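You operate a simulated robot arm through the tools that you are given. There is no shell and no other tool.

The job below is to be done with a simulated two-armed robot. You get a single attempt, and the scene is never put back.

Task
Put the grey spool on the top of the strap table away on the left side of the blue table top. Close the blue cupboard door. Stack the box labelled "washers" from the top of the cupboard on top of the box that says "rivets". Close the purple drawer. Take the tape roll from the right end of the grading table and put it on top of the green cone. Stack the 20 W bulb box from the right end of the grading table on top of the 7 W bulb box. Put the green thread cone from the top of the strap table on the middle of the packing bench and the yellow thread cone on the top of the steel table. Pull the orange drawer open. Do these in any order. Set down upright: grey spool, thread cone.

Only the result counts: the job must be done as asked and must still hold three seconds after the hand-in. Knocking over, shifting, dropping, spilling or breaking anything else fails it.

Robot
Two 7-joint arms with two-finger grippers on one trunk, on a base that drives. Base frame: it is fixed to the floor where the robot stands at the start and does not move with it; the origin is under the middle of the robot, x ahead of it, y to its left, z up. Readings come in mm, rad, newtons and seconds.
The left shoulder is at the start at [60, 123, 945], the right one opposite. With the tool pointing down near the work surface each hand reaches from about 340 to 800 mm from the robot's upright axis, wherever it stands, measured 20 degrees to its own side. Places, roughly: blue cupboard door [500, 7300, 400]; box [750, 7500, 1000]; bulb box [250, 6000, 1000]; green cone [250, 6250, 1000]; grey spool (5x5x6 cm) [2400, -900, 900]; left side of the blue table top (17x52 cm) [-1120, 3780, 1400]; middle of the packing bench [3600, 1400, 900]; orange drawer [2800, 400, 700]; purple drawer [900, 7100, 800]; steel table [1400, 1100, 700]; tape roll (8x8x5 cm) [300, 5900, 900]; thread cone [2250, -1000, 1000]. Payload 1.47 kg a hand.
The tool frame of a hand sits at the grasp point between the pads (the TCP): z along the fingers, y along the line on which they close. The tips reach 16 mm beyond it. Largest opening 87 mm; the body of the gripper starts 55 mm behind the TCP.
Orientation is that of the tool frame in the base frame, as a unit quaternion [x, y, z, w]. With the fingers straight down and closing along the base's y, the tool's x points along the base's -x, its y along +y and its z along -z.

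Tools
- The arms move only by the tool servo_tool. It takes "left_commands", "right_commands" or both (then of equal length, played together; a hand with none holds still); each is a list of rows, each an object (a shift or turn left out is 0, a gripper value left out holds the last) with "gripper": the finger opening in mm, from 0 to 87; "offset": the shift along the tool's x, y, z in mm, a list of three; "delta_rot": the turn, a rotation vector about the tool's x, y, z in rad, a list of three. In form: [{"gripper": gripper, "offset": [dx, dy, dz], "delta_rot": [wx, wy, wz]}, ...]. A call has 1 to 20 rows; each row is the pose to reach, as a shift and turn from the pose commanded when the call began, along the tool's axes at that moment. A row lasts 0.2 s, in which the tool goes at most 50 mm and 0.15 rad; a call with a longer step from one row to the next is refused whole, and so is a gripper value outside its range. A pose out of reach is approached as far as the arm can. The call stops where the force on the tool passes 40 N (or 10 N more than at its start, if that is more) or the arm is blocked; 0.2 s more then pass. Each finger travels about 153 mm/s and halts on what it meets, pressing with about 24 N; the grip force reading is that of the motor and also rises with nothing between the fingers. The clock runs only during rows and for 0.2 s after the last one: add rows that repeat a pose to give the fingers time. The reply holds the time, the measured pose of the TCP, the force on the tool along the base axes, the opening and the grip force, in the units named above and with some noise, with the torque about the TCP (base axes, N m) and any sound that the robot's microphone picked up.
- Cameras (640 x 400 px; columns grow to the right, rows downward): "scene" is now at [100.9, 20.8, 1517.2]; the picture's right is [0.13, -0.99, 0.00], its down [-0.55, -0.07, -0.83] and it looks along [0.82, 0.10, -0.56] (base axes); focal length 270 px, centre (320, 200). "left" rides on the left gripper at [73, -12, -90] in its tool frame; the picture's right is [0.16, 0.99, 0.00], its down [-0.72, 0.12, -0.68] and it looks along [-0.67, 0.11, 0.73] (tool axes); focal length 247 px, centre (320, 200). "right" rides on the right gripper at [73, 12, -90] in its tool frame; the picture's right is [-0.16, 0.99, 0.00], its down [-0.72, -0.12, -0.68] and it looks along [-0.67, -0.11, 0.73] (tool axes); focal length 247 px, centre (320, 200). There is no depth. A picture from a camera that has moved, and an enlarged one, comes with that camera's place and axes in the base frame and with its lens. The place of the scene camera against the robot may be out by one fixed shift of up to 18 mm in any direction.
- capture(camera): a new picture of that camera. The clock stands still meanwhile.
- lift_body(by): slides the trunk up (or, below 0, down) by that many mm; the arms and the scene camera ride with it, the base frame stays. It gives what a move gives, with no picture.
- roll_base(legs): drives the robot by 1 to 6 legs, each [ahead, left, turn to the left] in mm, mm and rad, along the robot's own axes; the way and the turn of a leg run together, so that a leg with both is an arc; at most 1500 mm and 3.142 rad a leg. The arms and the cameras ride along, it lands a little off, and it stops where it bumps. It gives what a move gives.
- pan_tilt(pan, tilt): turns the head with the scene camera to pan (to the left, within 2.094 rad either way) and tilt (down, from -0.506 to 1.204), counted from straight ahead of the robot. It gives what a move gives.
- enlarge(camera, box): a new picture of the part [left, top, right, bottom] of that camera's present view, enlarged. The clock stands still meanwhile.
- finish_job(): hands the job in; it is judged then, once.

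Places have to be worked out from the pictures, the camera data and where the tool is seen. Open the grippers and draw the arms clear of the work before you hand the job in, unless the task says otherwise.

The tools are called after ">>>" by a JSON object that holds its "method" and its "body". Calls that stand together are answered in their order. servo_tool: Moves the arms, as the interface text tells. Its arguments: {"type":"object","properties":{"left_commands":{"type":"array","items":{"type":"object","properties":{"gripper":{"type":"number"},"offset":{"type":"array","items":{"type":"number"}},"delta_rot":{"type":"array","items":{"type":"number"}}}}},"right_commands":{"type":"array","items":{"type":"object","properties":{"gripper":{"type":"number"},"offset":{"type":"array","items":{"type":"number"}},"delta_rot":{"type":"array","items":{"type":"number"}}}}}},"required":[]} The other tools are called the same way: lift_body (by) slides the trunk up or down; roll_base (legs) drives the base; pan_tilt (pan, tilt) turns the head that bears the scene camera; capture (camera) takes a picture; enlarge (camera, box) takes an enlarged picture of a part of a camera's view; finish_job () hands the job in.

At the start:

```text
t: 0.0
left_eef_pos: [434.9, 163.5, 1172.1]
left_ee_rot: [0.0, 1.0, 0.0, 0.0]
left_contact_force: [0.2, -0.1, -0.8]
left_ft_torque: [0.03, -0.01, 0.0]
left_width: 86.9
left_gripper_force: 0.1
right_eef_pos: [435.7, -162.7, 1142.1]
right_ee_rot: [0.0, 1.0, 0.0, 0.0]
right_contact_force: [-0.5, 0.1, -0.6]
right_ft_torque: [-0.01, -0.05, 0.02]
right_width: 87.0
right_gripper_force: 0.1
trunk travel left (down, up): [-100.0, 130.0]
robot x, y, heading: [1.3, -0.0, 0.002]
head pan, tilt: [0.127, 0.593]
```

scene: 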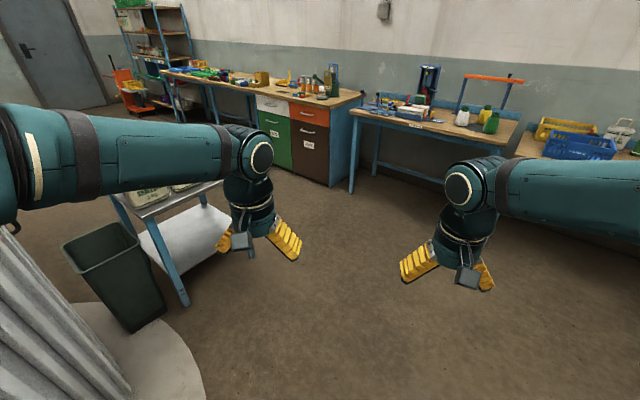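
right: 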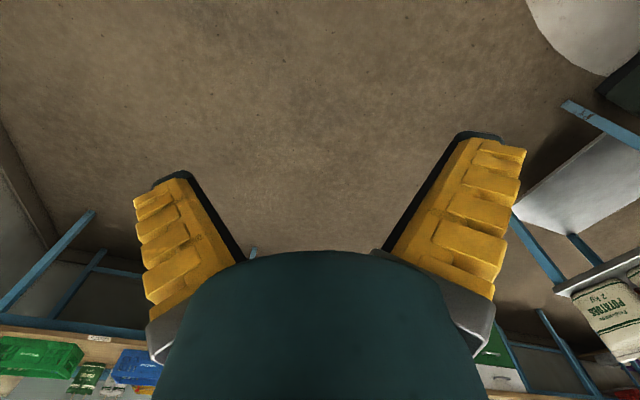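
left: 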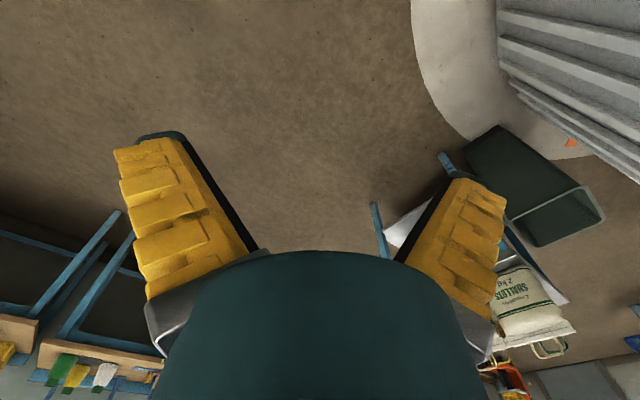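

I start by looking around from the start pose with the head camera: first towards the strap table and packing bench.

>>> {"method": "pan_tilt", "body": {"pan": -0.4, "tilt": 0.3}}

>>> {"method": "capture", "body": {"camera": "scene"}}

>>> {"method": "enlarge", "body": {"camera": "scene", "box": [160, 80, 480, 280]}}

>>> {"method": "pan_tilt", "body": {"pan": 0.4, "tilt": 0.3}}

>>> {"method": "capture", "body": {"camera": "scene"}}

>>> {"method": "pan_tilt", "body": {"pan": 1.4, "tilt": 0.3}}

>>> {"method": "capture", "body": {"camera": "scene"}}

```text
t: 0.9
left_eef_pos: [435.5, 164.0, 1171.9]
left_ee_rot: [-0.001, 1.0, 0.0, 0.0]
left_contact_force: [-0.3, -0.1, 0.1]
left_ft_torque: [-0.03, -0.01, 0.02]
left_width: 86.8
left_gripper_force: 0.0
right_eef_pos: [435.0, -161.2, 1143.9]
right_ee_rot: [-0.001, 1.0, 0.001, -0.001]
right_contact_force: [0.1, -0.2, -0.1]
right_ft_torque: [-0.01, -0.02, 0.02]
right_width: 87.2
right_gripper_force: 0.0
trunk travel left (down, up): [-100.0, 130.0]
robot x, y, heading: [3.2, 0.8, -0.003]
head pan, tilt: [-0.4, 0.3]
```

```text
taken
camera scene: at [99.0, -26.7, 1544.0], right [-0.39, -0.92, 0.0], down [-0.27, 0.12, -0.96], along [0.88, -0.37, -0.3], focal length 270 px, centre (320, 200)
```

scene: 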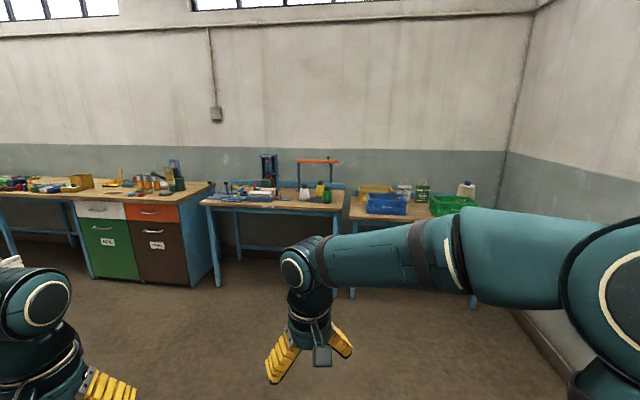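

```text
2.00 times, centred on (320, 180) of scene
camera zoom: at [99.0, -26.7, 1544.0], right [-0.39, -0.92, 0.0], down [-0.27, 0.12, -0.96], along [0.88, -0.37, -0.3], focal length 540 px, centre (320, 240)
```

zoom: 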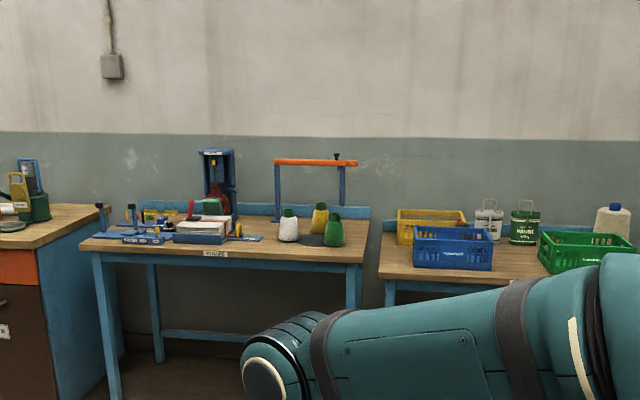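

```text
t: 2.1
left_eef_pos: [435.4, 163.5, 1171.9]
left_ee_rot: [0.0, 1.0, 0.001, 0.0]
left_contact_force: [1.5, 0.7, 0.3]
left_ft_torque: [-0.02, 0.02, 0.03]
left_width: 87.2
left_gripper_force: 0.1
right_eef_pos: [436.0, -161.8, 1142.4]
right_ee_rot: [0.0, 1.0, 0.0, 0.0]
right_contact_force: [-0.6, -0.6, 0.2]
right_ft_torque: [-0.03, 0.04, -0.02]
right_width: 86.9
right_gripper_force: 0.1
trunk travel left (down, up): [-100.0, 130.0]
robot x, y, heading: [0.6, -1.2, -0.0]
head pan, tilt: [0.4, 0.3]
```

```text
taken
camera scene: at [99.0, 45.9, 1544.0], right [0.39, -0.92, 0.0], down [-0.27, -0.11, -0.96], along [0.88, 0.37, -0.3], focal length 270 px, centre (320, 200)
```

scene: 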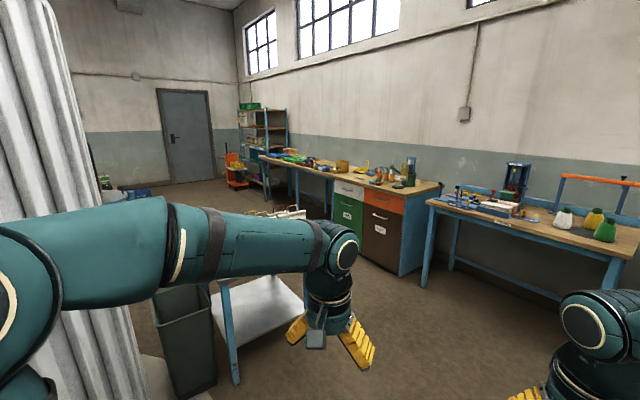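

```text
t: 3.4
left_eef_pos: [435.2, 164.0, 1172.8]
left_ee_rot: [0.0, 1.0, 0.0, 0.0]
left_contact_force: [-0.4, -0.1, 0.6]
left_ft_torque: [0.0, 0.02, 0.02]
left_width: 86.8
left_gripper_force: 0.1
right_eef_pos: [435.4, -160.5, 1143.0]
right_ee_rot: [0.0, 1.0, -0.001, 0.0]
right_contact_force: [-0.9, -0.4, -1.2]
right_ft_torque: [0.01, 0.02, -0.03]
right_width: 86.8
right_gripper_force: 0.1
trunk travel left (down, up): [-100.0, 130.0]
robot x, y, heading: [0.2, 0.9, 0.002]
head pan, tilt: [1.4, 0.3]
```

```text
taken
camera scene: at [28.9, 101.6, 1544.0], right [0.99, -0.17, 0.0], down [-0.05, -0.29, -0.96], along [0.16, 0.94, -0.3], focal length 270 px, centre (320, 200)
```

scene: 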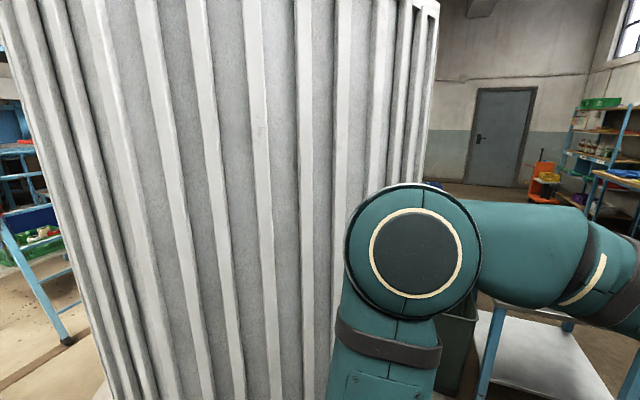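

The strap table's front edge seems to run from about (2507, 22) to (1938, -988), so its normal points at heading about -0.51. I drive to a spot in front of the cones and look.

>>> {"method": "roll_base", "body": {"legs": [[0, 0, -0.51], [1400, 290, 0]]}}

>>> {"method": "pan_tilt", "body": {"pan": 0.0, "tilt": 0.6}}

>>> {"method": "capture", "body": {"camera": "scene"}}

>>> {"method": "enlarge", "body": {"camera": "scene", "box": [200, 40, 520, 240]}}

```text
t: 11.9
left_eef_pos: [1822.6, -505.3, 1172.7]
left_ee_rot: [0.253, 0.967, 0.0, 0.0]
left_contact_force: [1.2, -0.2, 0.4]
left_ft_torque: [-0.03, -0.01, -0.03]
left_width: 87.2
left_gripper_force: 0.1
right_eef_pos: [1663.0, -789.1, 1142.7]
right_ee_rot: [0.253, 0.967, 0.0, 0.001]
right_contact_force: [0.0, 0.2, -0.2]
right_ft_torque: [0.04, 0.0, 0.03]
right_width: 87.0
right_gripper_force: 0.1
trunk travel left (down, up): [-100.0, 130.0]
robot x, y, heading: [1362.6, -434.2, -0.516]
head pan, tilt: [1.4, 0.3]
```

```text
t: 13.4
left_eef_pos: [1821.0, -505.1, 1172.2]
left_ee_rot: [0.251, 0.968, 0.0, -0.001]
left_contact_force: [-0.2, -0.5, 0.6]
left_ft_torque: [-0.03, -0.02, -0.01]
left_width: 86.9
left_gripper_force: 0.0
right_eef_pos: [1663.8, -789.3, 1143.3]
right_ee_rot: [0.253, 0.967, 0.0, -0.001]
right_contact_force: [-0.7, -0.7, -0.1]
right_ft_torque: [-0.04, 0.01, 0.02]
right_width: 87.0
right_gripper_force: 0.2
trunk travel left (down, up): [-100.0, 130.0]
robot x, y, heading: [1360.3, -437.1, -0.509]
head pan, tilt: [0.0, 0.6]
```

```text
taken
camera scene: at [1450.3, -473.4, 1516.5], right [-0.49, -0.87, 0.0], down [-0.49, 0.28, -0.83], along [0.72, -0.4, -0.56], focal length 270 px, centre (320, 200)
```

scene: 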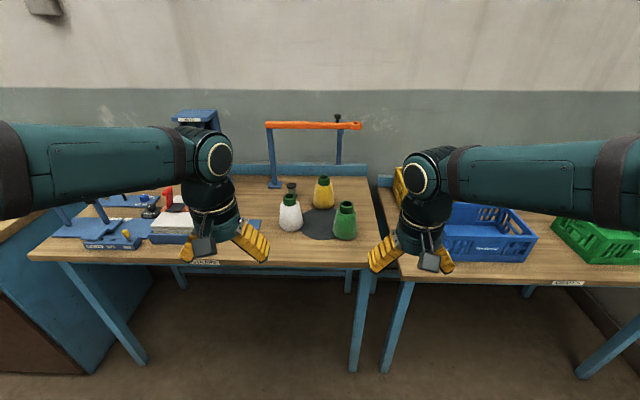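

```text
2.00 times, centred on (360, 140) of scene
camera zoom: at [1450.3, -473.4, 1516.5], right [-0.49, -0.87, 0.0], down [-0.49, 0.28, -0.83], along [0.72, -0.4, -0.56], focal length 540 px, centre (240, 320)
```

zoom: 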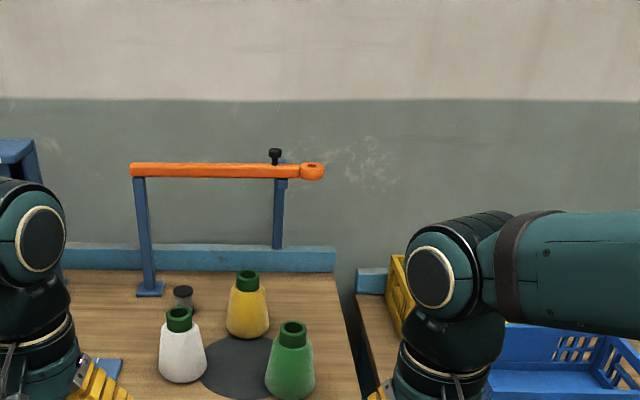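

The grey spool is the small one behind the white cone; I enlarge the cones to see their shape.

>>> {"method": "enlarge", "body": {"camera": "scene", "box": [260, 150, 388, 250]}}

```text
4.00 times, centred on (324, 200) of scene
camera zoom: at [1450.3, -473.4, 1516.5], right [-0.49, -0.87, 0.0], down [-0.49, 0.28, -0.83], along [0.72, -0.4, -0.56], focal length 1079 px, centre (304, 200)
```

zoom: 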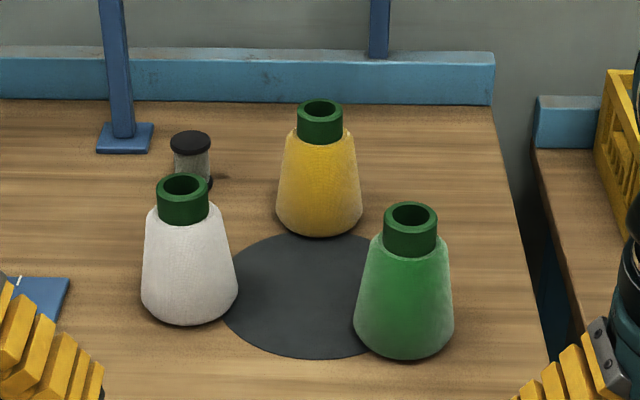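

The cones have cylindrical necks (~50 mm) that I can grip from above. I move 430 mm closer so that green and yellow cones come into reach.

>>> {"method": "roll_base", "body": {"legs": [[430, 0, 0]]}}

>>> {"method": "pan_tilt", "body": {"pan": 0.0, "tilt": 0.85}}

>>> {"method": "capture", "body": {"camera": "scene"}}

>>> {"method": "capture", "body": {"camera": "right"}}

>>> {"method": "capture", "body": {"camera": "left"}}

```text
t: 16.1
left_eef_pos: [2202.1, -713.8, 1172.2]
left_ee_rot: [0.25, 0.968, 0.0, 0.0]
left_contact_force: [0.0, -0.1, 0.0]
left_ft_torque: [0.04, -0.01, 0.02]
left_width: 87.1
left_gripper_force: 0.1
right_eef_pos: [2045.6, -998.8, 1143.0]
right_ee_rot: [0.249, 0.968, 0.0, 0.0]
right_contact_force: [0.4, 0.2, 0.7]
right_ft_torque: [0.01, -0.02, 0.02]
right_width: 86.9
right_gripper_force: 0.1
trunk travel left (down, up): [-100.0, 130.0]
robot x, y, heading: [1743.5, -646.5, -0.5]
head pan, tilt: [0.0, 0.6]
```

```text
t: 16.9
left_eef_pos: [2201.5, -713.7, 1172.5]
left_ee_rot: [0.25, 0.968, 0.0, 0.0]
left_contact_force: [0.0, 0.4, 0.0]
left_ft_torque: [0.05, 0.0, 0.0]
left_width: 87.1
left_gripper_force: 0.1
right_eef_pos: [2045.4, -998.2, 1143.0]
right_ee_rot: [0.25, 0.968, 0.0, 0.0]
right_contact_force: [0.7, 0.5, 0.5]
right_ft_torque: [0.01, -0.02, -0.03]
right_width: 87.0
right_gripper_force: 0.0
trunk travel left (down, up): [-100.0, 130.0]
robot x, y, heading: [1743.2, -646.0, -0.506]
head pan, tilt: [0.0, 0.85]
```

```text
taken
camera scene: at [1821.3, -679.2, 1495.7], right [-0.48, -0.88, 0.0], down [-0.66, 0.36, -0.66], along [0.58, -0.32, -0.75], focal length 270 px, centre (320, 200)
```

scene: 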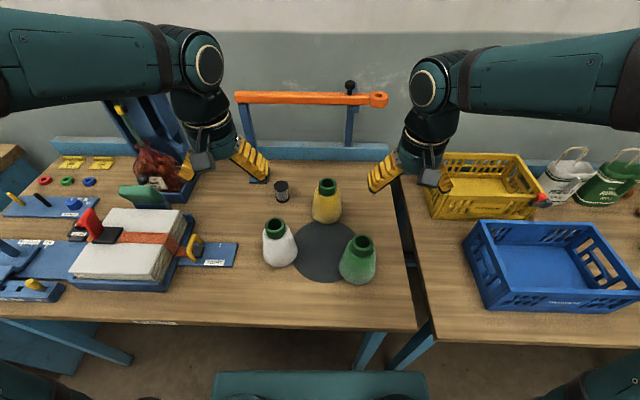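

```text
taken
camera right: at [1986.1, -954.2, 1231.8], right [0.62, 0.79, 0.0], down [0.58, -0.45, 0.68], along [0.54, -0.42, -0.73], focal length 247 px, centre (320, 200)
```

right: 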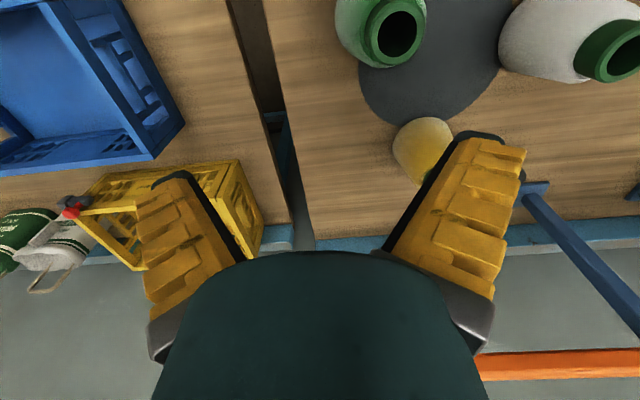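

```text
taken
camera left: at [2132.1, -687.6, 1261.5], right [0.34, 0.94, 0.0], down [0.69, -0.25, 0.68], along [0.64, -0.23, -0.73], focal length 247 px, centre (320, 200)
```

left: 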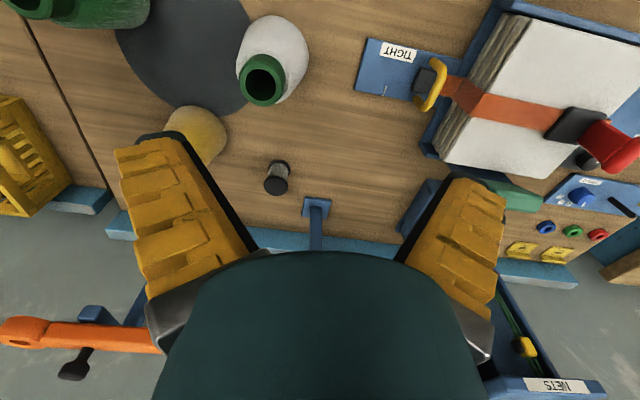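

The green neck top triangulates to about (2066, -927, 950). I move the right hand above it and check with the wrist camera.

>>> {"method": "servo_tool", "body": {"right_commands": [{"offset": [8, 36, 0], "gripper": 87}, {"offset": [16, 72, 30]}, {"offset": [16, 72, 70]}, {"offset": [16, 72, 110]}, {"offset": [16, 72, 110]}]}}

>>> {"method": "capture", "body": {"camera": "right"}}

>>> {"method": "capture", "body": {"camera": "scene"}}

```text
t: 18.1
left_eef_pos: [2201.1, -713.1, 1171.2]
left_ee_rot: [0.249, 0.968, 0.0, 0.001]
left_contact_force: [0.3, -0.1, -1.0]
left_ft_torque: [-0.02, 0.0, -0.02]
left_width: 87.2
left_gripper_force: 0.0
right_eef_pos: [2064.9, -926.6, 1033.4]
right_ee_rot: [0.25, 0.968, 0.0, 0.0]
right_contact_force: [-0.7, 0.6, 0.0]
right_ft_torque: [0.0, -0.03, -0.03]
right_width: 87.0
right_gripper_force: 0.0
trunk travel left (down, up): [-100.0, 130.0]
robot x, y, heading: [1739.2, -647.7, -0.504]
head pan, tilt: [0.0, 0.85]
```

```text
taken
camera right: at [2006.3, -883.1, 1121.6], right [0.62, 0.79, 0.0], down [0.58, -0.45, 0.68], along [0.54, -0.42, -0.73], focal length 247 px, centre (320, 200)
```

right: 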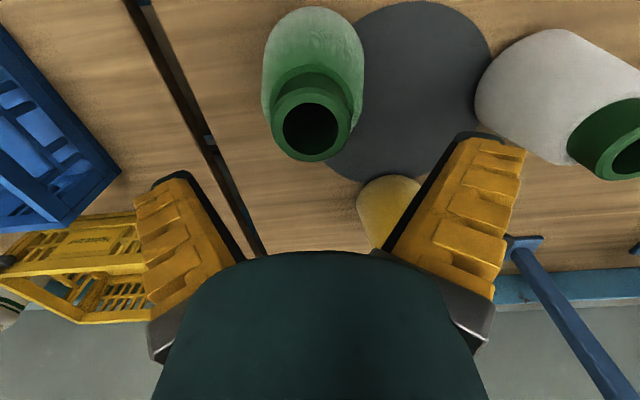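

```text
taken
camera scene: at [1820.8, -679.1, 1495.7], right [-0.48, -0.88, 0.0], down [-0.66, 0.36, -0.66], along [0.58, -0.32, -0.75], focal length 270 px, centre (320, 200)
```

scene: 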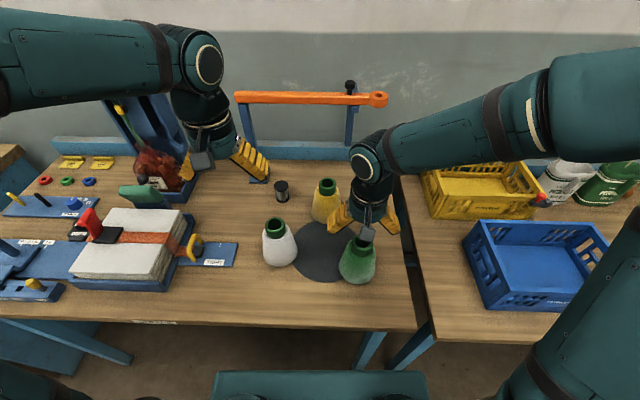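

The two wrist views triangulate the green neck top to about (2058, -930, 977), 49 mm across. I lower onto the neck, close and lift slightly.

>>> {"method": "servo_tool", "body": {"right_commands": [{"offset": [4, -6, 0], "gripper": 87}, {"offset": [4, -6, 35]}, {"offset": [4, -6, 60]}, {"offset": [4, -6, 76]}, {"offset": [4, -6, 76]}]}}

>>> {"method": "capture", "body": {"camera": "right"}}

```text
t: 19.3
left_eef_pos: [2200.3, -713.5, 1172.8]
left_ee_rot: [0.249, 0.968, -0.001, 0.0]
left_contact_force: [-0.1, 0.3, -1.3]
left_ft_torque: [-0.01, 0.02, 0.01]
left_width: 86.8
left_gripper_force: 0.2
right_eef_pos: [2058.4, -931.1, 956.5]
right_ee_rot: [0.249, 0.968, 0.0, 0.0]
right_contact_force: [0.0, 0.6, 0.0]
right_ft_torque: [0.02, 0.0, 0.03]
right_width: 87.2
right_gripper_force: 0.0
trunk travel left (down, up): [-100.0, 130.0]
robot x, y, heading: [1737.1, -645.3, -0.504]
head pan, tilt: [0.0, 0.85]
```

```text
taken
camera right: at [2000.0, -887.1, 1045.3], right [0.62, 0.79, 0.0], down [0.58, -0.45, 0.68], along [0.54, -0.42, -0.73], focal length 247 px, centre (320, 200)
```

right: 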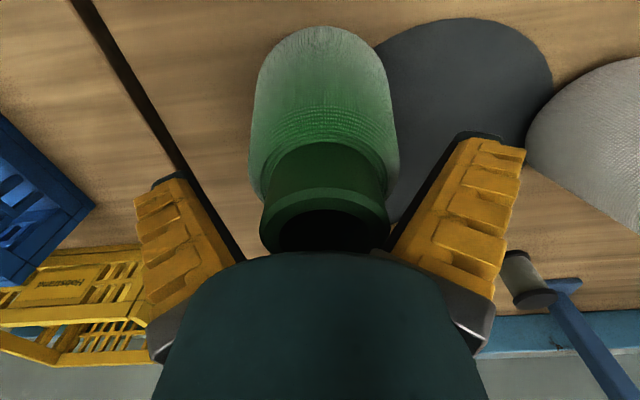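

The neck sits between the fingers, centred. I close and lift.

>>> {"method": "servo_tool", "body": {"right_commands": [{"gripper": 40}, {"gripper": 30}, {"gripper": 30}, {"gripper": 30}]}}

>>> {"method": "servo_tool", "body": {"right_commands": [{"offset": [0, 0, -15]}, {"offset": [0, 0, -40]}, {"offset": [0, 0, -80]}, {"offset": [0, 0, -120]}, {"offset": [0, 0, -160]}, {"offset": [0, 0, -160]}]}}

>>> {"method": "capture", "body": {"camera": "right"}}

>>> {"method": "capture", "body": {"camera": "scene"}}

```text
t: 20.3
left_eef_pos: [2200.5, -712.9, 1171.3]
left_ee_rot: [0.249, 0.968, 0.0, 0.0]
left_contact_force: [-0.6, 0.3, 0.5]
left_ft_torque: [-0.02, 0.02, 0.06]
left_width: 87.1
left_gripper_force: 0.0
right_eef_pos: [2058.6, -931.1, 956.7]
right_ee_rot: [0.25, 0.968, 0.001, -0.001]
right_contact_force: [0.0, 0.6, -0.5]
right_ft_torque: [-0.02, 0.0, -0.04]
right_width: 66.5
right_gripper_force: 23.9
trunk travel left (down, up): [-100.0, 130.0]
robot x, y, heading: [1738.4, -642.1, -0.506]
head pan, tilt: [0.0, 0.85]
```

```text
t: 21.7
left_eef_pos: [2201.4, -713.9, 1171.7]
left_ee_rot: [0.249, 0.968, 0.0, 0.0]
left_contact_force: [0.8, 0.5, 0.8]
left_ft_torque: [0.01, 0.03, -0.04]
left_width: 87.0
left_gripper_force: 0.0
right_eef_pos: [2059.0, -931.6, 1117.4]
right_ee_rot: [0.249, 0.968, 0.0, 0.001]
right_contact_force: [-0.1, 0.6, -2.0]
right_ft_torque: [0.02, 0.02, -0.02]
right_width: 66.3
right_gripper_force: 23.9
trunk travel left (down, up): [-100.0, 130.0]
robot x, y, heading: [1741.5, -646.5, -0.503]
head pan, tilt: [0.0, 0.85]
```

```text
taken
camera right: at [2001.1, -887.5, 1206.4], right [0.62, 0.79, 0.0], down [0.58, -0.45, 0.68], along [0.54, -0.42, -0.73], focal length 247 px, centre (320, 200)
```

right: 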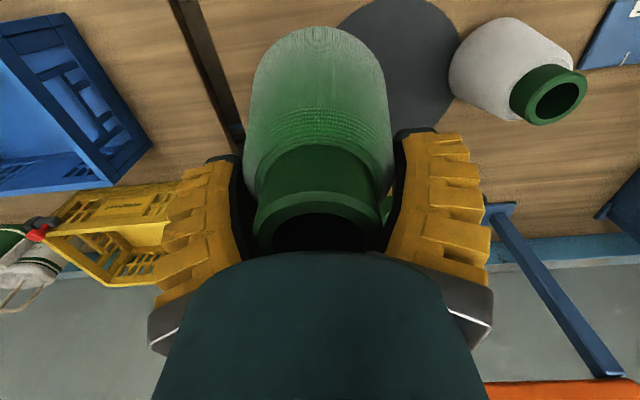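

```text
taken
camera scene: at [1821.8, -679.5, 1495.5], right [-0.48, -0.88, 0.0], down [-0.66, 0.36, -0.66], along [0.58, -0.32, -0.75], focal length 270 px, centre (320, 200)
```

scene: 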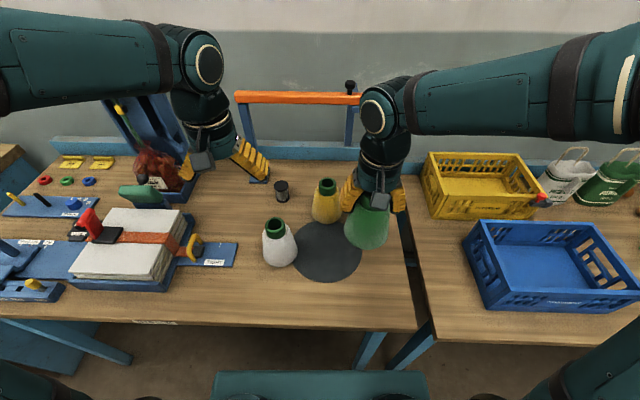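

Green cone is held (66 mm opening, steady). I move it to the right out of the way, and bring the left hand above the yellow cone at about (2250, -950).

>>> {"method": "servo_tool", "body": {"right_commands": [{"offset": [0, -30, 0]}, {"offset": [0, -60, 0]}, {"offset": [0, -90, 0]}, {"offset": [0, -120, 0]}, {"offset": [0, -150, 0]}, {"offset": [0, -150, 0]}, {"offset": [0, -150, 0]}, {"offset": [0, -150, 0]}], "left_commands": [{"offset": [0, 0, 0]}, {"offset": [-20, -20, 0]}, {"offset": [-50, -50, 0]}, {"offset": [-80, -80, 20]}, {"offset": [-110, -110, 40]}, {"offset": [-130, -140, 60]}, {"offset": [-150, -170, 80]}, {"offset": [-157, -183, 100]}]}}

>>> {"method": "capture", "body": {"camera": "left"}}

>>> {"method": "capture", "body": {"camera": "scene"}}

```text
t: 23.5
left_eef_pos: [2250.6, -948.8, 1071.6]
left_ee_rot: [0.25, 0.968, 0.0, 0.0]
left_contact_force: [0.3, 0.6, -0.1]
left_ft_torque: [0.02, -0.02, 0.0]
left_width: 87.0
left_gripper_force: 0.0
right_eef_pos: [1986.4, -1061.9, 1116.2]
right_ee_rot: [0.25, 0.968, 0.0, 0.0]
right_contact_force: [0.2, 0.3, -1.1]
right_ft_torque: [-0.01, -0.01, 0.0]
right_width: 66.8
right_gripper_force: 23.6
trunk travel left (down, up): [-100.0, 130.0]
robot x, y, heading: [1739.9, -644.3, -0.51]
head pan, tilt: [0.0, 0.85]
```

```text
taken
camera left: at [2181.7, -922.8, 1161.4], right [0.34, 0.94, 0.0], down [0.69, -0.25, 0.68], along [0.64, -0.23, -0.73], focal length 247 px, centre (320, 200)
```

left: 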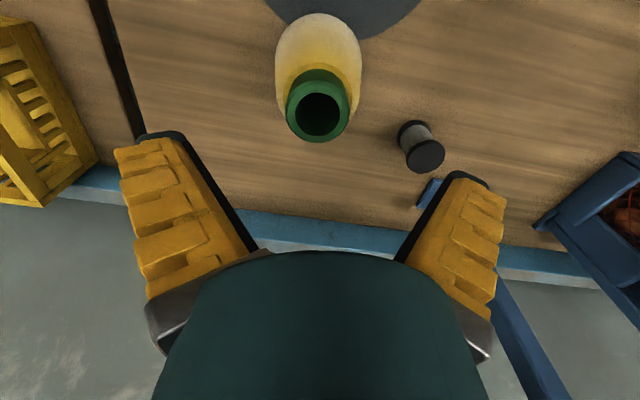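

```text
taken
camera scene: at [1821.6, -679.3, 1495.6], right [-0.48, -0.88, 0.0], down [-0.66, 0.36, -0.66], along [0.58, -0.32, -0.75], focal length 270 px, centre (320, 200)
```

scene: 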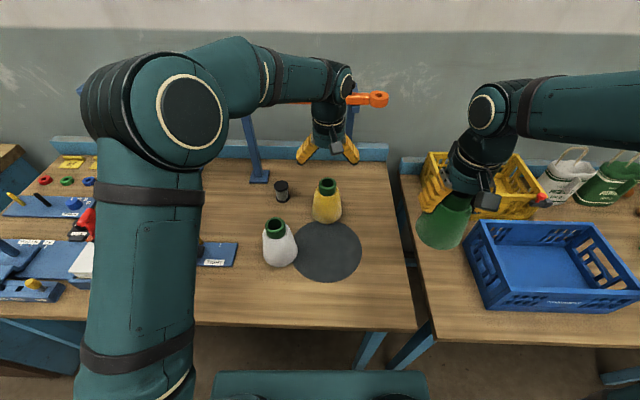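

Yellow ring centred within ~6 mm; I lower the left hand to grip a little higher on the neck and close.

>>> {"method": "servo_tool", "body": {"left_commands": [{"offset": [-3, 0, 20], "gripper": 87}, {"offset": [-6, 0, 50]}, {"offset": [-6, 0, 80]}, {"offset": [-6, 0, 104]}, {"offset": [-6, 0, 104]}, {"offset": [-6, 0, 104], "gripper": 30}, {"offset": [-6, 0, 104], "gripper": 30}, {"offset": [-6, 0, 104], "gripper": 30}]}}

>>> {"method": "capture", "body": {"camera": "left"}}

```text
t: 25.3
left_eef_pos: [2256.0, -953.1, 966.8]
left_ee_rot: [0.249, 0.968, -0.001, 0.0]
left_contact_force: [-2.4, -0.9, 1.2]
left_ft_torque: [0.06, 0.09, 0.0]
left_width: 60.1
left_gripper_force: 24.1
right_eef_pos: [1987.0, -1061.9, 1117.4]
right_ee_rot: [0.249, 0.968, 0.0, -0.001]
right_contact_force: [0.3, -0.6, -1.9]
right_ft_torque: [0.0, -0.02, 0.02]
right_width: 66.5
right_gripper_force: 24.1
trunk travel left (down, up): [-100.0, 130.0]
robot x, y, heading: [1745.0, -641.8, -0.501]
head pan, tilt: [0.0, 0.85]
```

```text
taken
camera left: at [2186.8, -926.8, 1057.1], right [0.34, 0.94, 0.0], down [0.69, -0.25, 0.68], along [0.64, -0.23, -0.73], focal length 247 px, centre (320, 200)
```

left: 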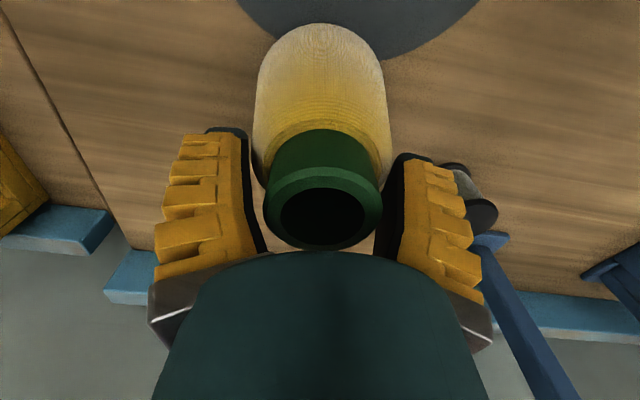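

The tips are only on the shoulder edge; I open, go 11 mm deeper like the green one, and grip again, then lift.

>>> {"method": "servo_tool", "body": {"left_commands": [{"gripper": 87}, {"gripper": 87}, {"offset": [0, 0, 6], "gripper": 87}, {"offset": [0, 0, 12], "gripper": 87}, {"offset": [0, 0, 12], "gripper": 30}, {"offset": [0, 0, 12], "gripper": 30}, {"offset": [0, 0, 12], "gripper": 30}]}}

>>> {"method": "servo_tool", "body": {"left_commands": [{"offset": [0, 0, -15]}, {"offset": [0, 0, -40]}, {"offset": [0, 0, -80]}, {"offset": [0, 0, -120]}, {"offset": [0, 0, -150]}, {"offset": [0, 0, -150]}]}}

>>> {"method": "capture", "body": {"camera": "left"}}

>>> {"method": "capture", "body": {"camera": "scene"}}

```text
t: 26.9
left_eef_pos: [2255.5, -952.2, 954.1]
left_ee_rot: [0.25, 0.968, 0.0, 0.001]
left_contact_force: [-0.7, -0.1, 0.5]
left_ft_torque: [-0.01, -0.14, 0.03]
left_width: 67.1
left_gripper_force: 24.3
right_eef_pos: [1986.6, -1062.1, 1116.3]
right_ee_rot: [0.25, 0.968, 0.0, 0.0]
right_contact_force: [-0.3, 0.2, -1.9]
right_ft_torque: [0.02, -0.02, 0.0]
right_width: 66.6
right_gripper_force: 23.9
trunk travel left (down, up): [-100.0, 130.0]
robot x, y, heading: [1745.3, -647.1, -0.506]
head pan, tilt: [0.0, 0.85]
```

```text
t: 28.3
left_eef_pos: [2254.5, -952.5, 1106.9]
left_ee_rot: [0.25, 0.968, 0.001, 0.0]
left_contact_force: [0.4, 0.7, -2.6]
left_ft_torque: [0.02, -0.03, -0.01]
left_width: 67.2
left_gripper_force: 23.9
right_eef_pos: [1987.2, -1063.4, 1116.9]
right_ee_rot: [0.25, 0.968, -0.001, 0.0]
right_contact_force: [0.4, 0.3, -2.3]
right_ft_torque: [-0.03, 0.0, 0.01]
right_width: 66.7
right_gripper_force: 23.4
trunk travel left (down, up): [-100.0, 130.0]
robot x, y, heading: [1740.0, -643.1, -0.506]
head pan, tilt: [0.0, 0.85]
```

```text
taken
camera left: at [2185.7, -927.3, 1195.7], right [0.34, 0.94, 0.0], down [0.69, -0.25, 0.68], along [0.64, -0.23, -0.73], focal length 247 px, centre (320, 200)
```

left: 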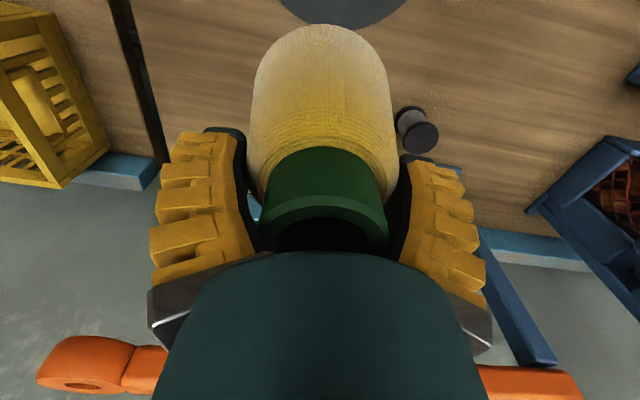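

```text
taken
camera scene: at [1821.8, -679.6, 1495.5], right [-0.48, -0.88, 0.0], down [-0.66, 0.36, -0.66], along [0.58, -0.32, -0.75], focal length 270 px, centre (320, 200)
```

scene: 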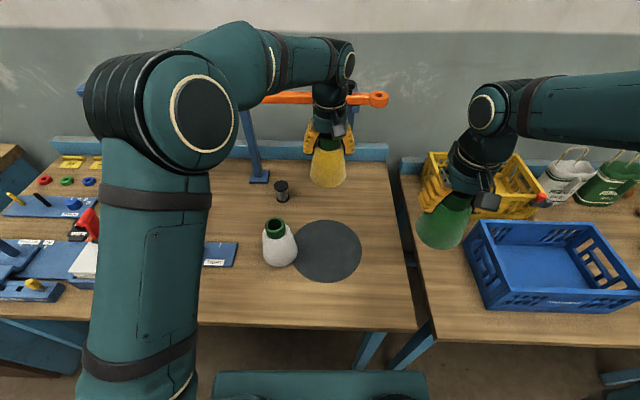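

Both cones are held. I draw the left arm back, then back off from the table and look at the steel table.

>>> {"method": "servo_tool", "body": {"left_commands": [{"offset": [30, 30, -10]}, {"offset": [60, 65, -30]}, {"offset": [90, 100, -50]}, {"offset": [120, 135, -60]}, {"offset": [157, 165, -60]}, {"offset": [157, 183, -60]}], "right_commands": [{"offset": [0, 0, -10]}, {"offset": [0, 0, -20]}, {"offset": [0, 0, -30]}, {"offset": [0, 0, -40]}, {"offset": [0, 20, -50]}, {"offset": [0, 40, -50]}]}}

>>> {"method": "roll_base", "body": {"legs": [[-600, 0, 0]]}}

>>> {"method": "pan_tilt", "body": {"pan": 1.5, "tilt": 0.5}}

>>> {"method": "capture", "body": {"camera": "scene"}}

```text
refused: row 2 steps farther than a row can; nothing moved
```

```text
t: 31.7
left_eef_pos: [1726.8, -662.9, 1107.5]
left_ee_rot: [0.251, 0.968, 0.0, 0.0]
left_contact_force: [0.3, -0.1, -2.2]
left_ft_torque: [0.01, -0.06, 0.04]
left_width: 67.0
left_gripper_force: 23.3
right_eef_pos: [1458.9, -770.6, 1117.1]
right_ee_rot: [0.251, 0.968, 0.0, 0.0]
right_contact_force: [-0.4, -0.1, -2.1]
right_ft_torque: [-0.04, -0.04, -0.02]
right_width: 66.5
right_gripper_force: 24.5
trunk travel left (down, up): [-100.0, 130.0]
robot x, y, heading: [1212.9, -355.2, -0.511]
head pan, tilt: [0.0, 0.85]
```

```text
t: 33.3
left_eef_pos: [1726.9, -663.1, 1106.0]
left_ee_rot: [0.251, 0.968, 0.0, 0.0]
left_contact_force: [0.3, -0.3, -2.7]
left_ft_torque: [-0.02, -0.02, 0.03]
left_width: 67.0
left_gripper_force: 24.1
right_eef_pos: [1459.5, -772.0, 1115.8]
right_ee_rot: [0.251, 0.968, 0.0, 0.0]
right_contact_force: [0.3, -0.2, -1.5]
right_ft_torque: [-0.03, 0.01, 0.0]
right_width: 66.7
right_gripper_force: 24.7
trunk travel left (down, up): [-100.0, 130.0]
robot x, y, heading: [1215.7, -353.7, -0.504]
head pan, tilt: [1.499, 0.499]
```

```text
taken
camera scene: at [1277.4, -274.1, 1525.6], right [0.84, -0.55, 0.0], down [-0.26, -0.4, -0.88], along [0.48, 0.73, -0.48], focal length 270 px, centre (320, 200)
```

scene: 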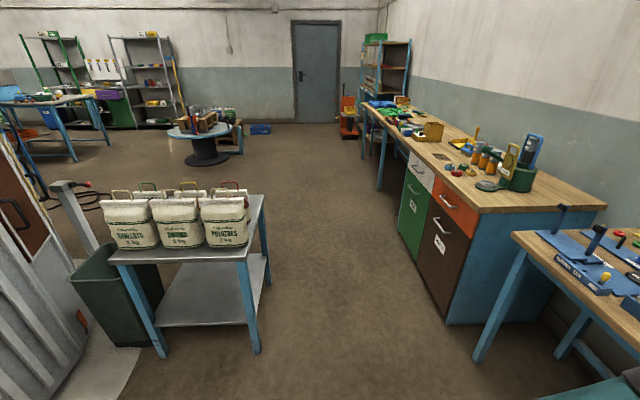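

The steel table carries rows of sacks; I enlarge to find free space on it.

>>> {"method": "enlarge", "body": {"camera": "scene", "box": [80, 160, 300, 300]}}

>>> {"method": "enlarge", "body": {"camera": "scene", "box": [340, 60, 640, 250]}}

```text
2.86 times, centred on (190, 230) of scene
camera zoom: at [1277.4, -274.1, 1525.6], right [0.84, -0.55, 0.0], down [-0.26, -0.4, -0.88], along [0.48, 0.73, -0.48], focal length 771 px, centre (691, 114)
```

zoom: 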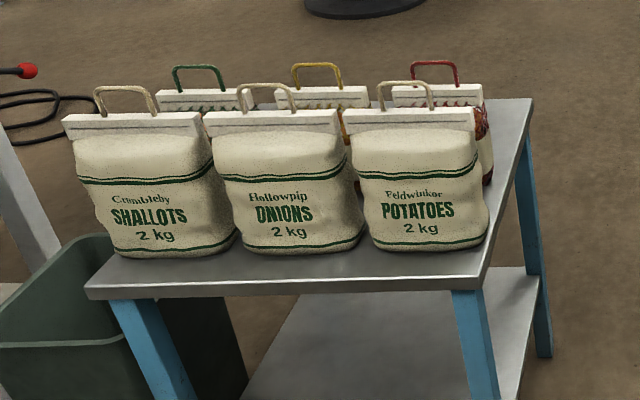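

```text
2.11 times, centred on (490, 155) of scene
camera zoom: at [1277.4, -274.1, 1525.6], right [0.84, -0.55, 0.0], down [-0.26, -0.4, -0.88], along [0.48, 0.73, -0.48], focal length 568 px, centre (-38, 295)
```

zoom: 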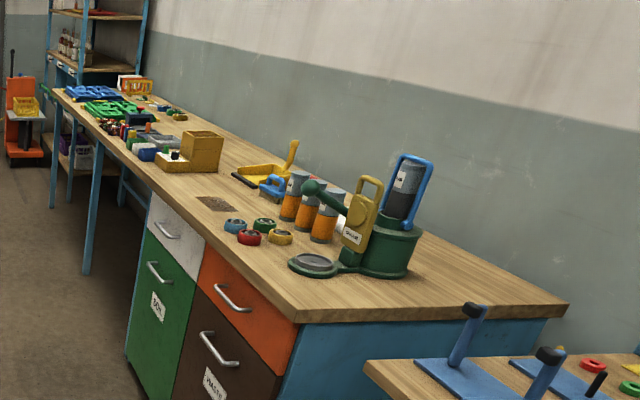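

Steel table is about 600 × 600 mm with its centre near (1410, 1101), with a free strip behind the back row of sacks. I retract the left arm, drive through the corridor past the table, turn around and look.

>>> {"method": "servo_tool", "body": {"left_commands": [{"offset": [27, 31, -10]}, {"offset": [54, 62, -20]}, {"offset": [81, 93, -30]}, {"offset": [108, 124, -40]}, {"offset": [135, 155, -50]}, {"offset": [157, 183, -60]}], "right_commands": [{"offset": [0, 10, -10]}, {"offset": [0, 20, -20]}, {"offset": [0, 30, -30]}, {"offset": [0, 40, -40]}, {"offset": [0, 40, -50]}, {"offset": [0, 40, -50]}]}}

>>> {"method": "roll_base", "body": {"legs": [[250, 1000, 0], [0, 1050, 0], [0, 0, -1.573]]}}

>>> {"method": "pan_tilt", "body": {"pan": -0.7, "tilt": 0.6}}

>>> {"method": "capture", "body": {"camera": "scene"}}

```text
t: 34.7
left_eef_pos: [1679.0, -426.7, 1165.7]
left_ee_rot: [0.252, 0.968, 0.0, 0.001]
left_contact_force: [0.4, 0.3, -2.4]
left_ft_torque: [-0.06, -0.02, 0.01]
left_width: 66.8
left_gripper_force: 23.6
right_eef_pos: [1478.4, -735.7, 1168.1]
right_ee_rot: [0.251, 0.968, 0.0, 0.0]
right_contact_force: [-0.2, -0.3, -1.3]
right_ft_torque: [-0.01, 0.01, -0.02]
right_width: 66.3
right_gripper_force: 24.2
trunk travel left (down, up): [-100.0, 130.0]
robot x, y, heading: [1215.2, -352.8, -0.51]
head pan, tilt: [1.499, 0.499]
```

```text
t: 56.7
left_eef_pos: [2370.5, 851.1, 1165.7]
left_ee_rot: [0.863, 0.506, 0.0, 0.0]
left_contact_force: [-0.8, -0.7, -2.5]
left_ft_torque: [0.01, -0.02, 0.01]
left_width: 66.2
left_gripper_force: 24.0
right_eef_pos: [2062.0, 1050.4, 1168.1]
right_ee_rot: [0.862, 0.506, 0.001, 0.001]
right_contact_force: [-0.3, -0.1, -2.0]
right_ft_torque: [-0.01, 0.01, -0.03]
right_width: 65.2
right_gripper_force: 23.9
trunk travel left (down, up): [-100.0, 130.0]
robot x, y, heading: [2444.2, 1312.8, -2.083]
head pan, tilt: [1.499, 0.499]
```

```text
t: 58.8
left_eef_pos: [2371.3, 849.6, 1165.1]
left_ee_rot: [0.862, 0.506, 0.0, 0.0]
left_contact_force: [0.1, -0.6, -1.0]
left_ft_torque: [0.0, 0.0, -0.02]
left_width: 66.0
left_gripper_force: 23.7
right_eef_pos: [2060.7, 1051.3, 1167.4]
right_ee_rot: [0.863, 0.506, 0.0, 0.0]
right_contact_force: [-0.6, 0.1, -2.6]
right_ft_torque: [0.03, 0.01, -0.01]
right_width: 65.2
right_gripper_force: 24.1
trunk travel left (down, up): [-100.0, 130.0]
robot x, y, heading: [2446.9, 1315.2, -2.08]
head pan, tilt: [-0.7, 0.6]
```

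```text
taken
camera scene: at [2360.2, 1283.4, 1516.5], right [-0.35, 0.94, 0.0], down [0.53, 0.2, -0.82], along [-0.77, -0.29, -0.57], focal length 270 px, centre (320, 200)
```

scene: 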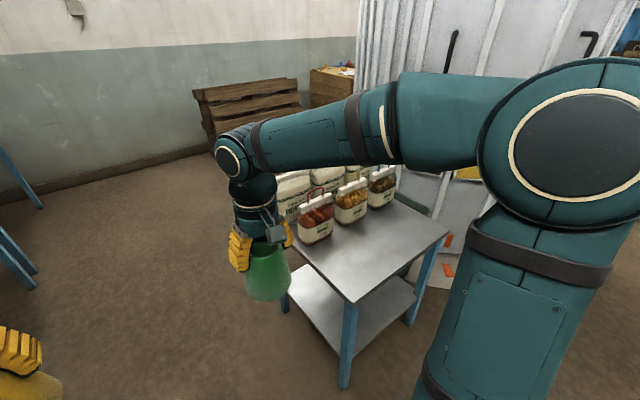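

The half of the steel table away from the sacks is free. I strafe right so the left hand faces the free strip, aiming for a drop spot near (1567, 1167).

>>> {"method": "roll_base", "body": {"legs": [[0, -780, 0]]}}

>>> {"method": "pan_tilt", "body": {"pan": 0.0, "tilt": 0.8}}

>>> {"method": "capture", "body": {"camera": "scene"}}

>>> {"method": "capture", "body": {"camera": "left"}}

```text
t: 66.1
left_eef_pos: [1687.7, 1233.9, 1165.7]
left_ee_rot: [0.864, 0.503, 0.0, 0.0]
left_contact_force: [0.6, -0.3, -2.1]
left_ft_torque: [-0.01, -0.01, -0.01]
left_width: 66.1
left_gripper_force: 24.2
right_eef_pos: [1380.2, 1437.7, 1167.9]
right_ee_rot: [0.864, 0.504, 0.0, 0.0]
right_contact_force: [-0.9, -0.9, -2.0]
right_ft_torque: [0.03, 0.04, 0.03]
right_width: 65.2
right_gripper_force: 24.0
trunk travel left (down, up): [-100.0, 130.0]
robot x, y, heading: [1766.1, 1695.6, -2.096]
head pan, tilt: [-0.7, 0.6]
```

```text
t: 67.1
left_eef_pos: [1687.9, 1234.1, 1165.7]
left_ee_rot: [0.864, 0.503, 0.0, 0.0]
left_contact_force: [-0.2, -0.3, -2.8]
left_ft_torque: [-0.02, -0.02, -0.01]
left_width: 65.6
left_gripper_force: 24.0
right_eef_pos: [1381.1, 1438.1, 1167.6]
right_ee_rot: [0.864, 0.503, 0.0, 0.0]
right_contact_force: [-0.1, -0.2, -2.0]
right_ft_torque: [0.0, 0.03, 0.02]
right_width: 64.7
right_gripper_force: 24.0
trunk travel left (down, up): [-100.0, 130.0]
robot x, y, heading: [1765.8, 1699.4, -2.085]
head pan, tilt: [0.0, 0.799]
```

```text
taken
camera scene: at [1723.0, 1627.8, 1499.6], right [-0.87, 0.49, 0.0], down [0.35, 0.62, -0.7], along [-0.34, -0.61, -0.72], focal length 270 px, centre (320, 200)
```

scene: 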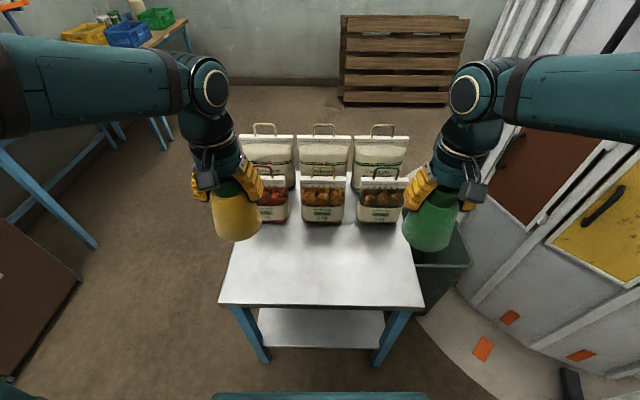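

```text
taken
camera left: at [1714.4, 1303.8, 1255.4], right [0.94, -0.35, 0.0], down [-0.26, -0.69, 0.68], along [-0.24, -0.64, -0.73], focal length 247 px, centre (320, 200)
```

left: 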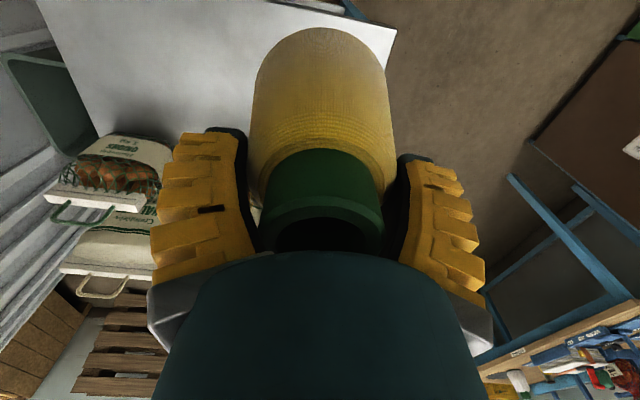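

Free area clear. I move the left hand over (1565, 1172) and lower the yellow cone to about 40 mm above the expected contact.

>>> {"method": "servo_tool", "body": {"left_commands": [{"offset": [-35, -23, 0]}, {"offset": [-70, -46, 0]}, {"offset": [-114, -70, 0]}, {"offset": [-114, -77, 40]}, {"offset": [-114, -77, 80]}, {"offset": [-114, -77, 120]}, {"offset": [-114, -77, 160]}, {"offset": [-114, -77, 200]}, {"offset": [-114, -77, 240]}, {"offset": [-114, -77, 280]}, {"offset": [-114, -77, 280]}]}}

>>> {"method": "capture", "body": {"camera": "scene"}}

>>> {"method": "capture", "body": {"camera": "left"}}

```text
refused: row 3 steps farther than a row can; nothing moved
```

```text
taken
camera scene: at [1723.0, 1627.8, 1499.6], right [-0.87, 0.49, 0.0], down [0.35, 0.62, -0.7], along [-0.34, -0.61, -0.72], focal length 270 px, centre (320, 200)
```

scene: 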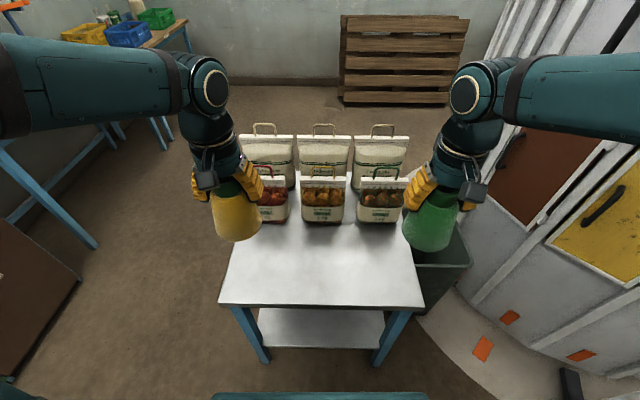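

```text
taken
camera left: at [1714.4, 1303.8, 1255.4], right [0.94, -0.35, 0.0], down [-0.26, -0.69, 0.68], along [-0.24, -0.64, -0.73], focal length 247 px, centre (320, 200)
```

left: 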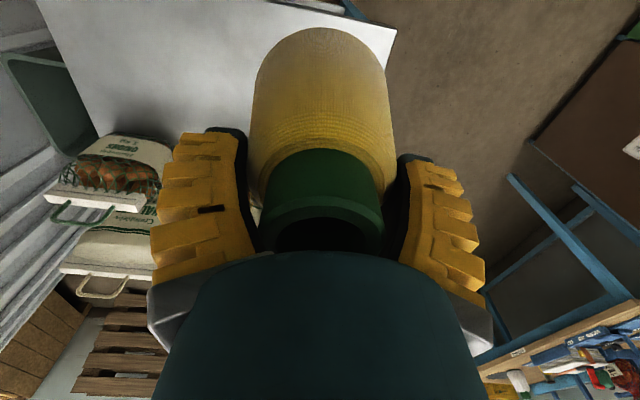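

A step was too long; I resend with shorter rows.

>>> {"method": "servo_tool", "body": {"left_commands": [{"offset": [-35, -23, 0]}, {"offset": [-70, -46, 0]}, {"offset": [-105, -69, 0]}, {"offset": [-114, -77, 40]}, {"offset": [-114, -77, 80]}, {"offset": [-114, -77, 120]}, {"offset": [-114, -77, 160]}, {"offset": [-114, -77, 200]}, {"offset": [-114, -77, 240]}, {"offset": [-114, -77, 280]}, {"offset": [-114, -77, 280]}]}}

>>> {"method": "capture", "body": {"camera": "scene"}}

>>> {"method": "capture", "body": {"camera": "left"}}

```text
t: 69.5
left_eef_pos: [1564.3, 1171.4, 884.9]
left_ee_rot: [0.864, 0.503, -0.001, 0.0]
left_contact_force: [0.4, 0.2, -1.7]
left_ft_torque: [-0.01, 0.05, 0.01]
left_width: 65.6
left_gripper_force: 24.6
right_eef_pos: [1380.9, 1437.0, 1168.1]
right_ee_rot: [0.864, 0.503, 0.0, 0.0]
right_contact_force: [0.4, 0.1, -1.1]
right_ft_torque: [-0.02, 0.01, 0.0]
right_width: 64.9
right_gripper_force: 23.8
trunk travel left (down, up): [-100.0, 130.0]
robot x, y, heading: [1763.1, 1695.8, -2.089]
head pan, tilt: [0.0, 0.799]
```

```text
taken
camera scene: at [1723.3, 1628.2, 1499.7], right [-0.87, 0.49, 0.0], down [0.35, 0.62, -0.7], along [-0.34, -0.61, -0.72], focal length 270 px, centre (320, 200)
```

scene: 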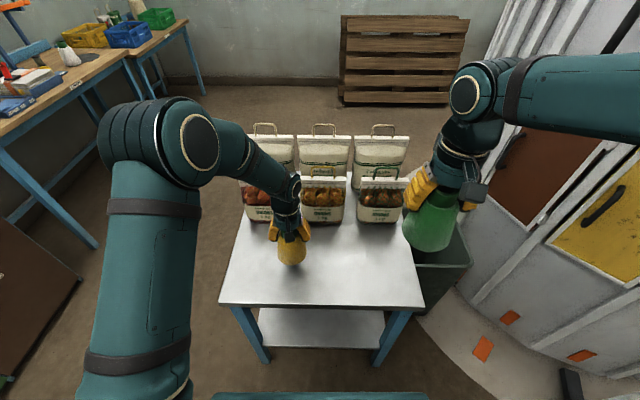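

```text
taken
camera left: at [1591.6, 1242.1, 974.3], right [0.94, -0.35, 0.0], down [-0.26, -0.69, 0.68], along [-0.24, -0.64, -0.73], focal length 247 px, centre (320, 200)
```

left: 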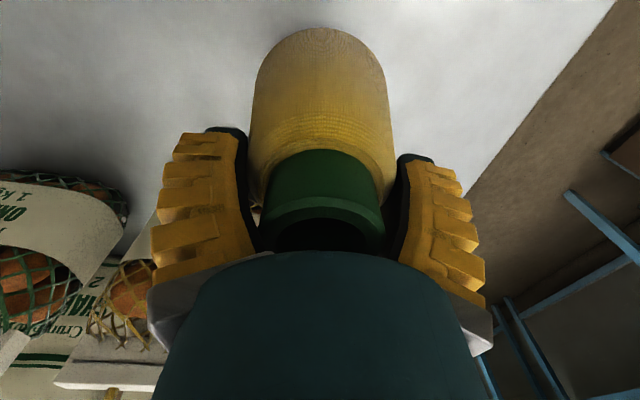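

The gripper is clear of the sacks. I lower in small steps watching the vertical force.

>>> {"method": "servo_tool", "body": {"left_commands": [{"offset": [0, 0, 8]}, {"offset": [0, 0, 16]}, {"offset": [0, 0, 24]}, {"offset": [0, 0, 30]}, {"offset": [0, 0, 30]}]}}

>>> {"method": "servo_tool", "body": {"left_commands": [{"offset": [0, 0, 4]}, {"offset": [0, 0, 8]}, {"offset": [0, 0, 8]}]}}

```text
t: 70.7
left_eef_pos: [1564.8, 1172.3, 854.9]
left_ee_rot: [0.864, 0.503, 0.0, 0.0]
left_contact_force: [0.0, -0.4, -1.6]
left_ft_torque: [0.02, 0.02, 0.0]
left_width: 65.5
left_gripper_force: 24.1
right_eef_pos: [1380.9, 1437.2, 1168.5]
right_ee_rot: [0.864, 0.503, -0.001, 0.0]
right_contact_force: [-1.1, -0.1, -2.4]
right_ft_torque: [0.0, 0.0, 0.02]
right_width: 64.7
right_gripper_force: 24.4
trunk travel left (down, up): [-100.0, 130.0]
robot x, y, heading: [1764.6, 1699.0, -2.086]
head pan, tilt: [0.0, 0.799]
```

```text
t: 71.5
left_eef_pos: [1565.4, 1171.6, 848.3]
left_ee_rot: [0.864, 0.503, 0.001, 0.0]
left_contact_force: [-0.5, -0.2, -1.8]
left_ft_torque: [0.02, 0.0, 0.0]
left_width: 65.3
left_gripper_force: 23.9
right_eef_pos: [1380.1, 1436.7, 1166.4]
right_ee_rot: [0.864, 0.503, 0.001, 0.0]
right_contact_force: [0.5, 0.0, -1.4]
right_ft_torque: [0.0, -0.02, -0.01]
right_width: 64.5
right_gripper_force: 24.1
trunk travel left (down, up): [-100.0, 130.0]
robot x, y, heading: [1762.9, 1699.5, -2.081]
head pan, tilt: [0.0, 0.799]
```

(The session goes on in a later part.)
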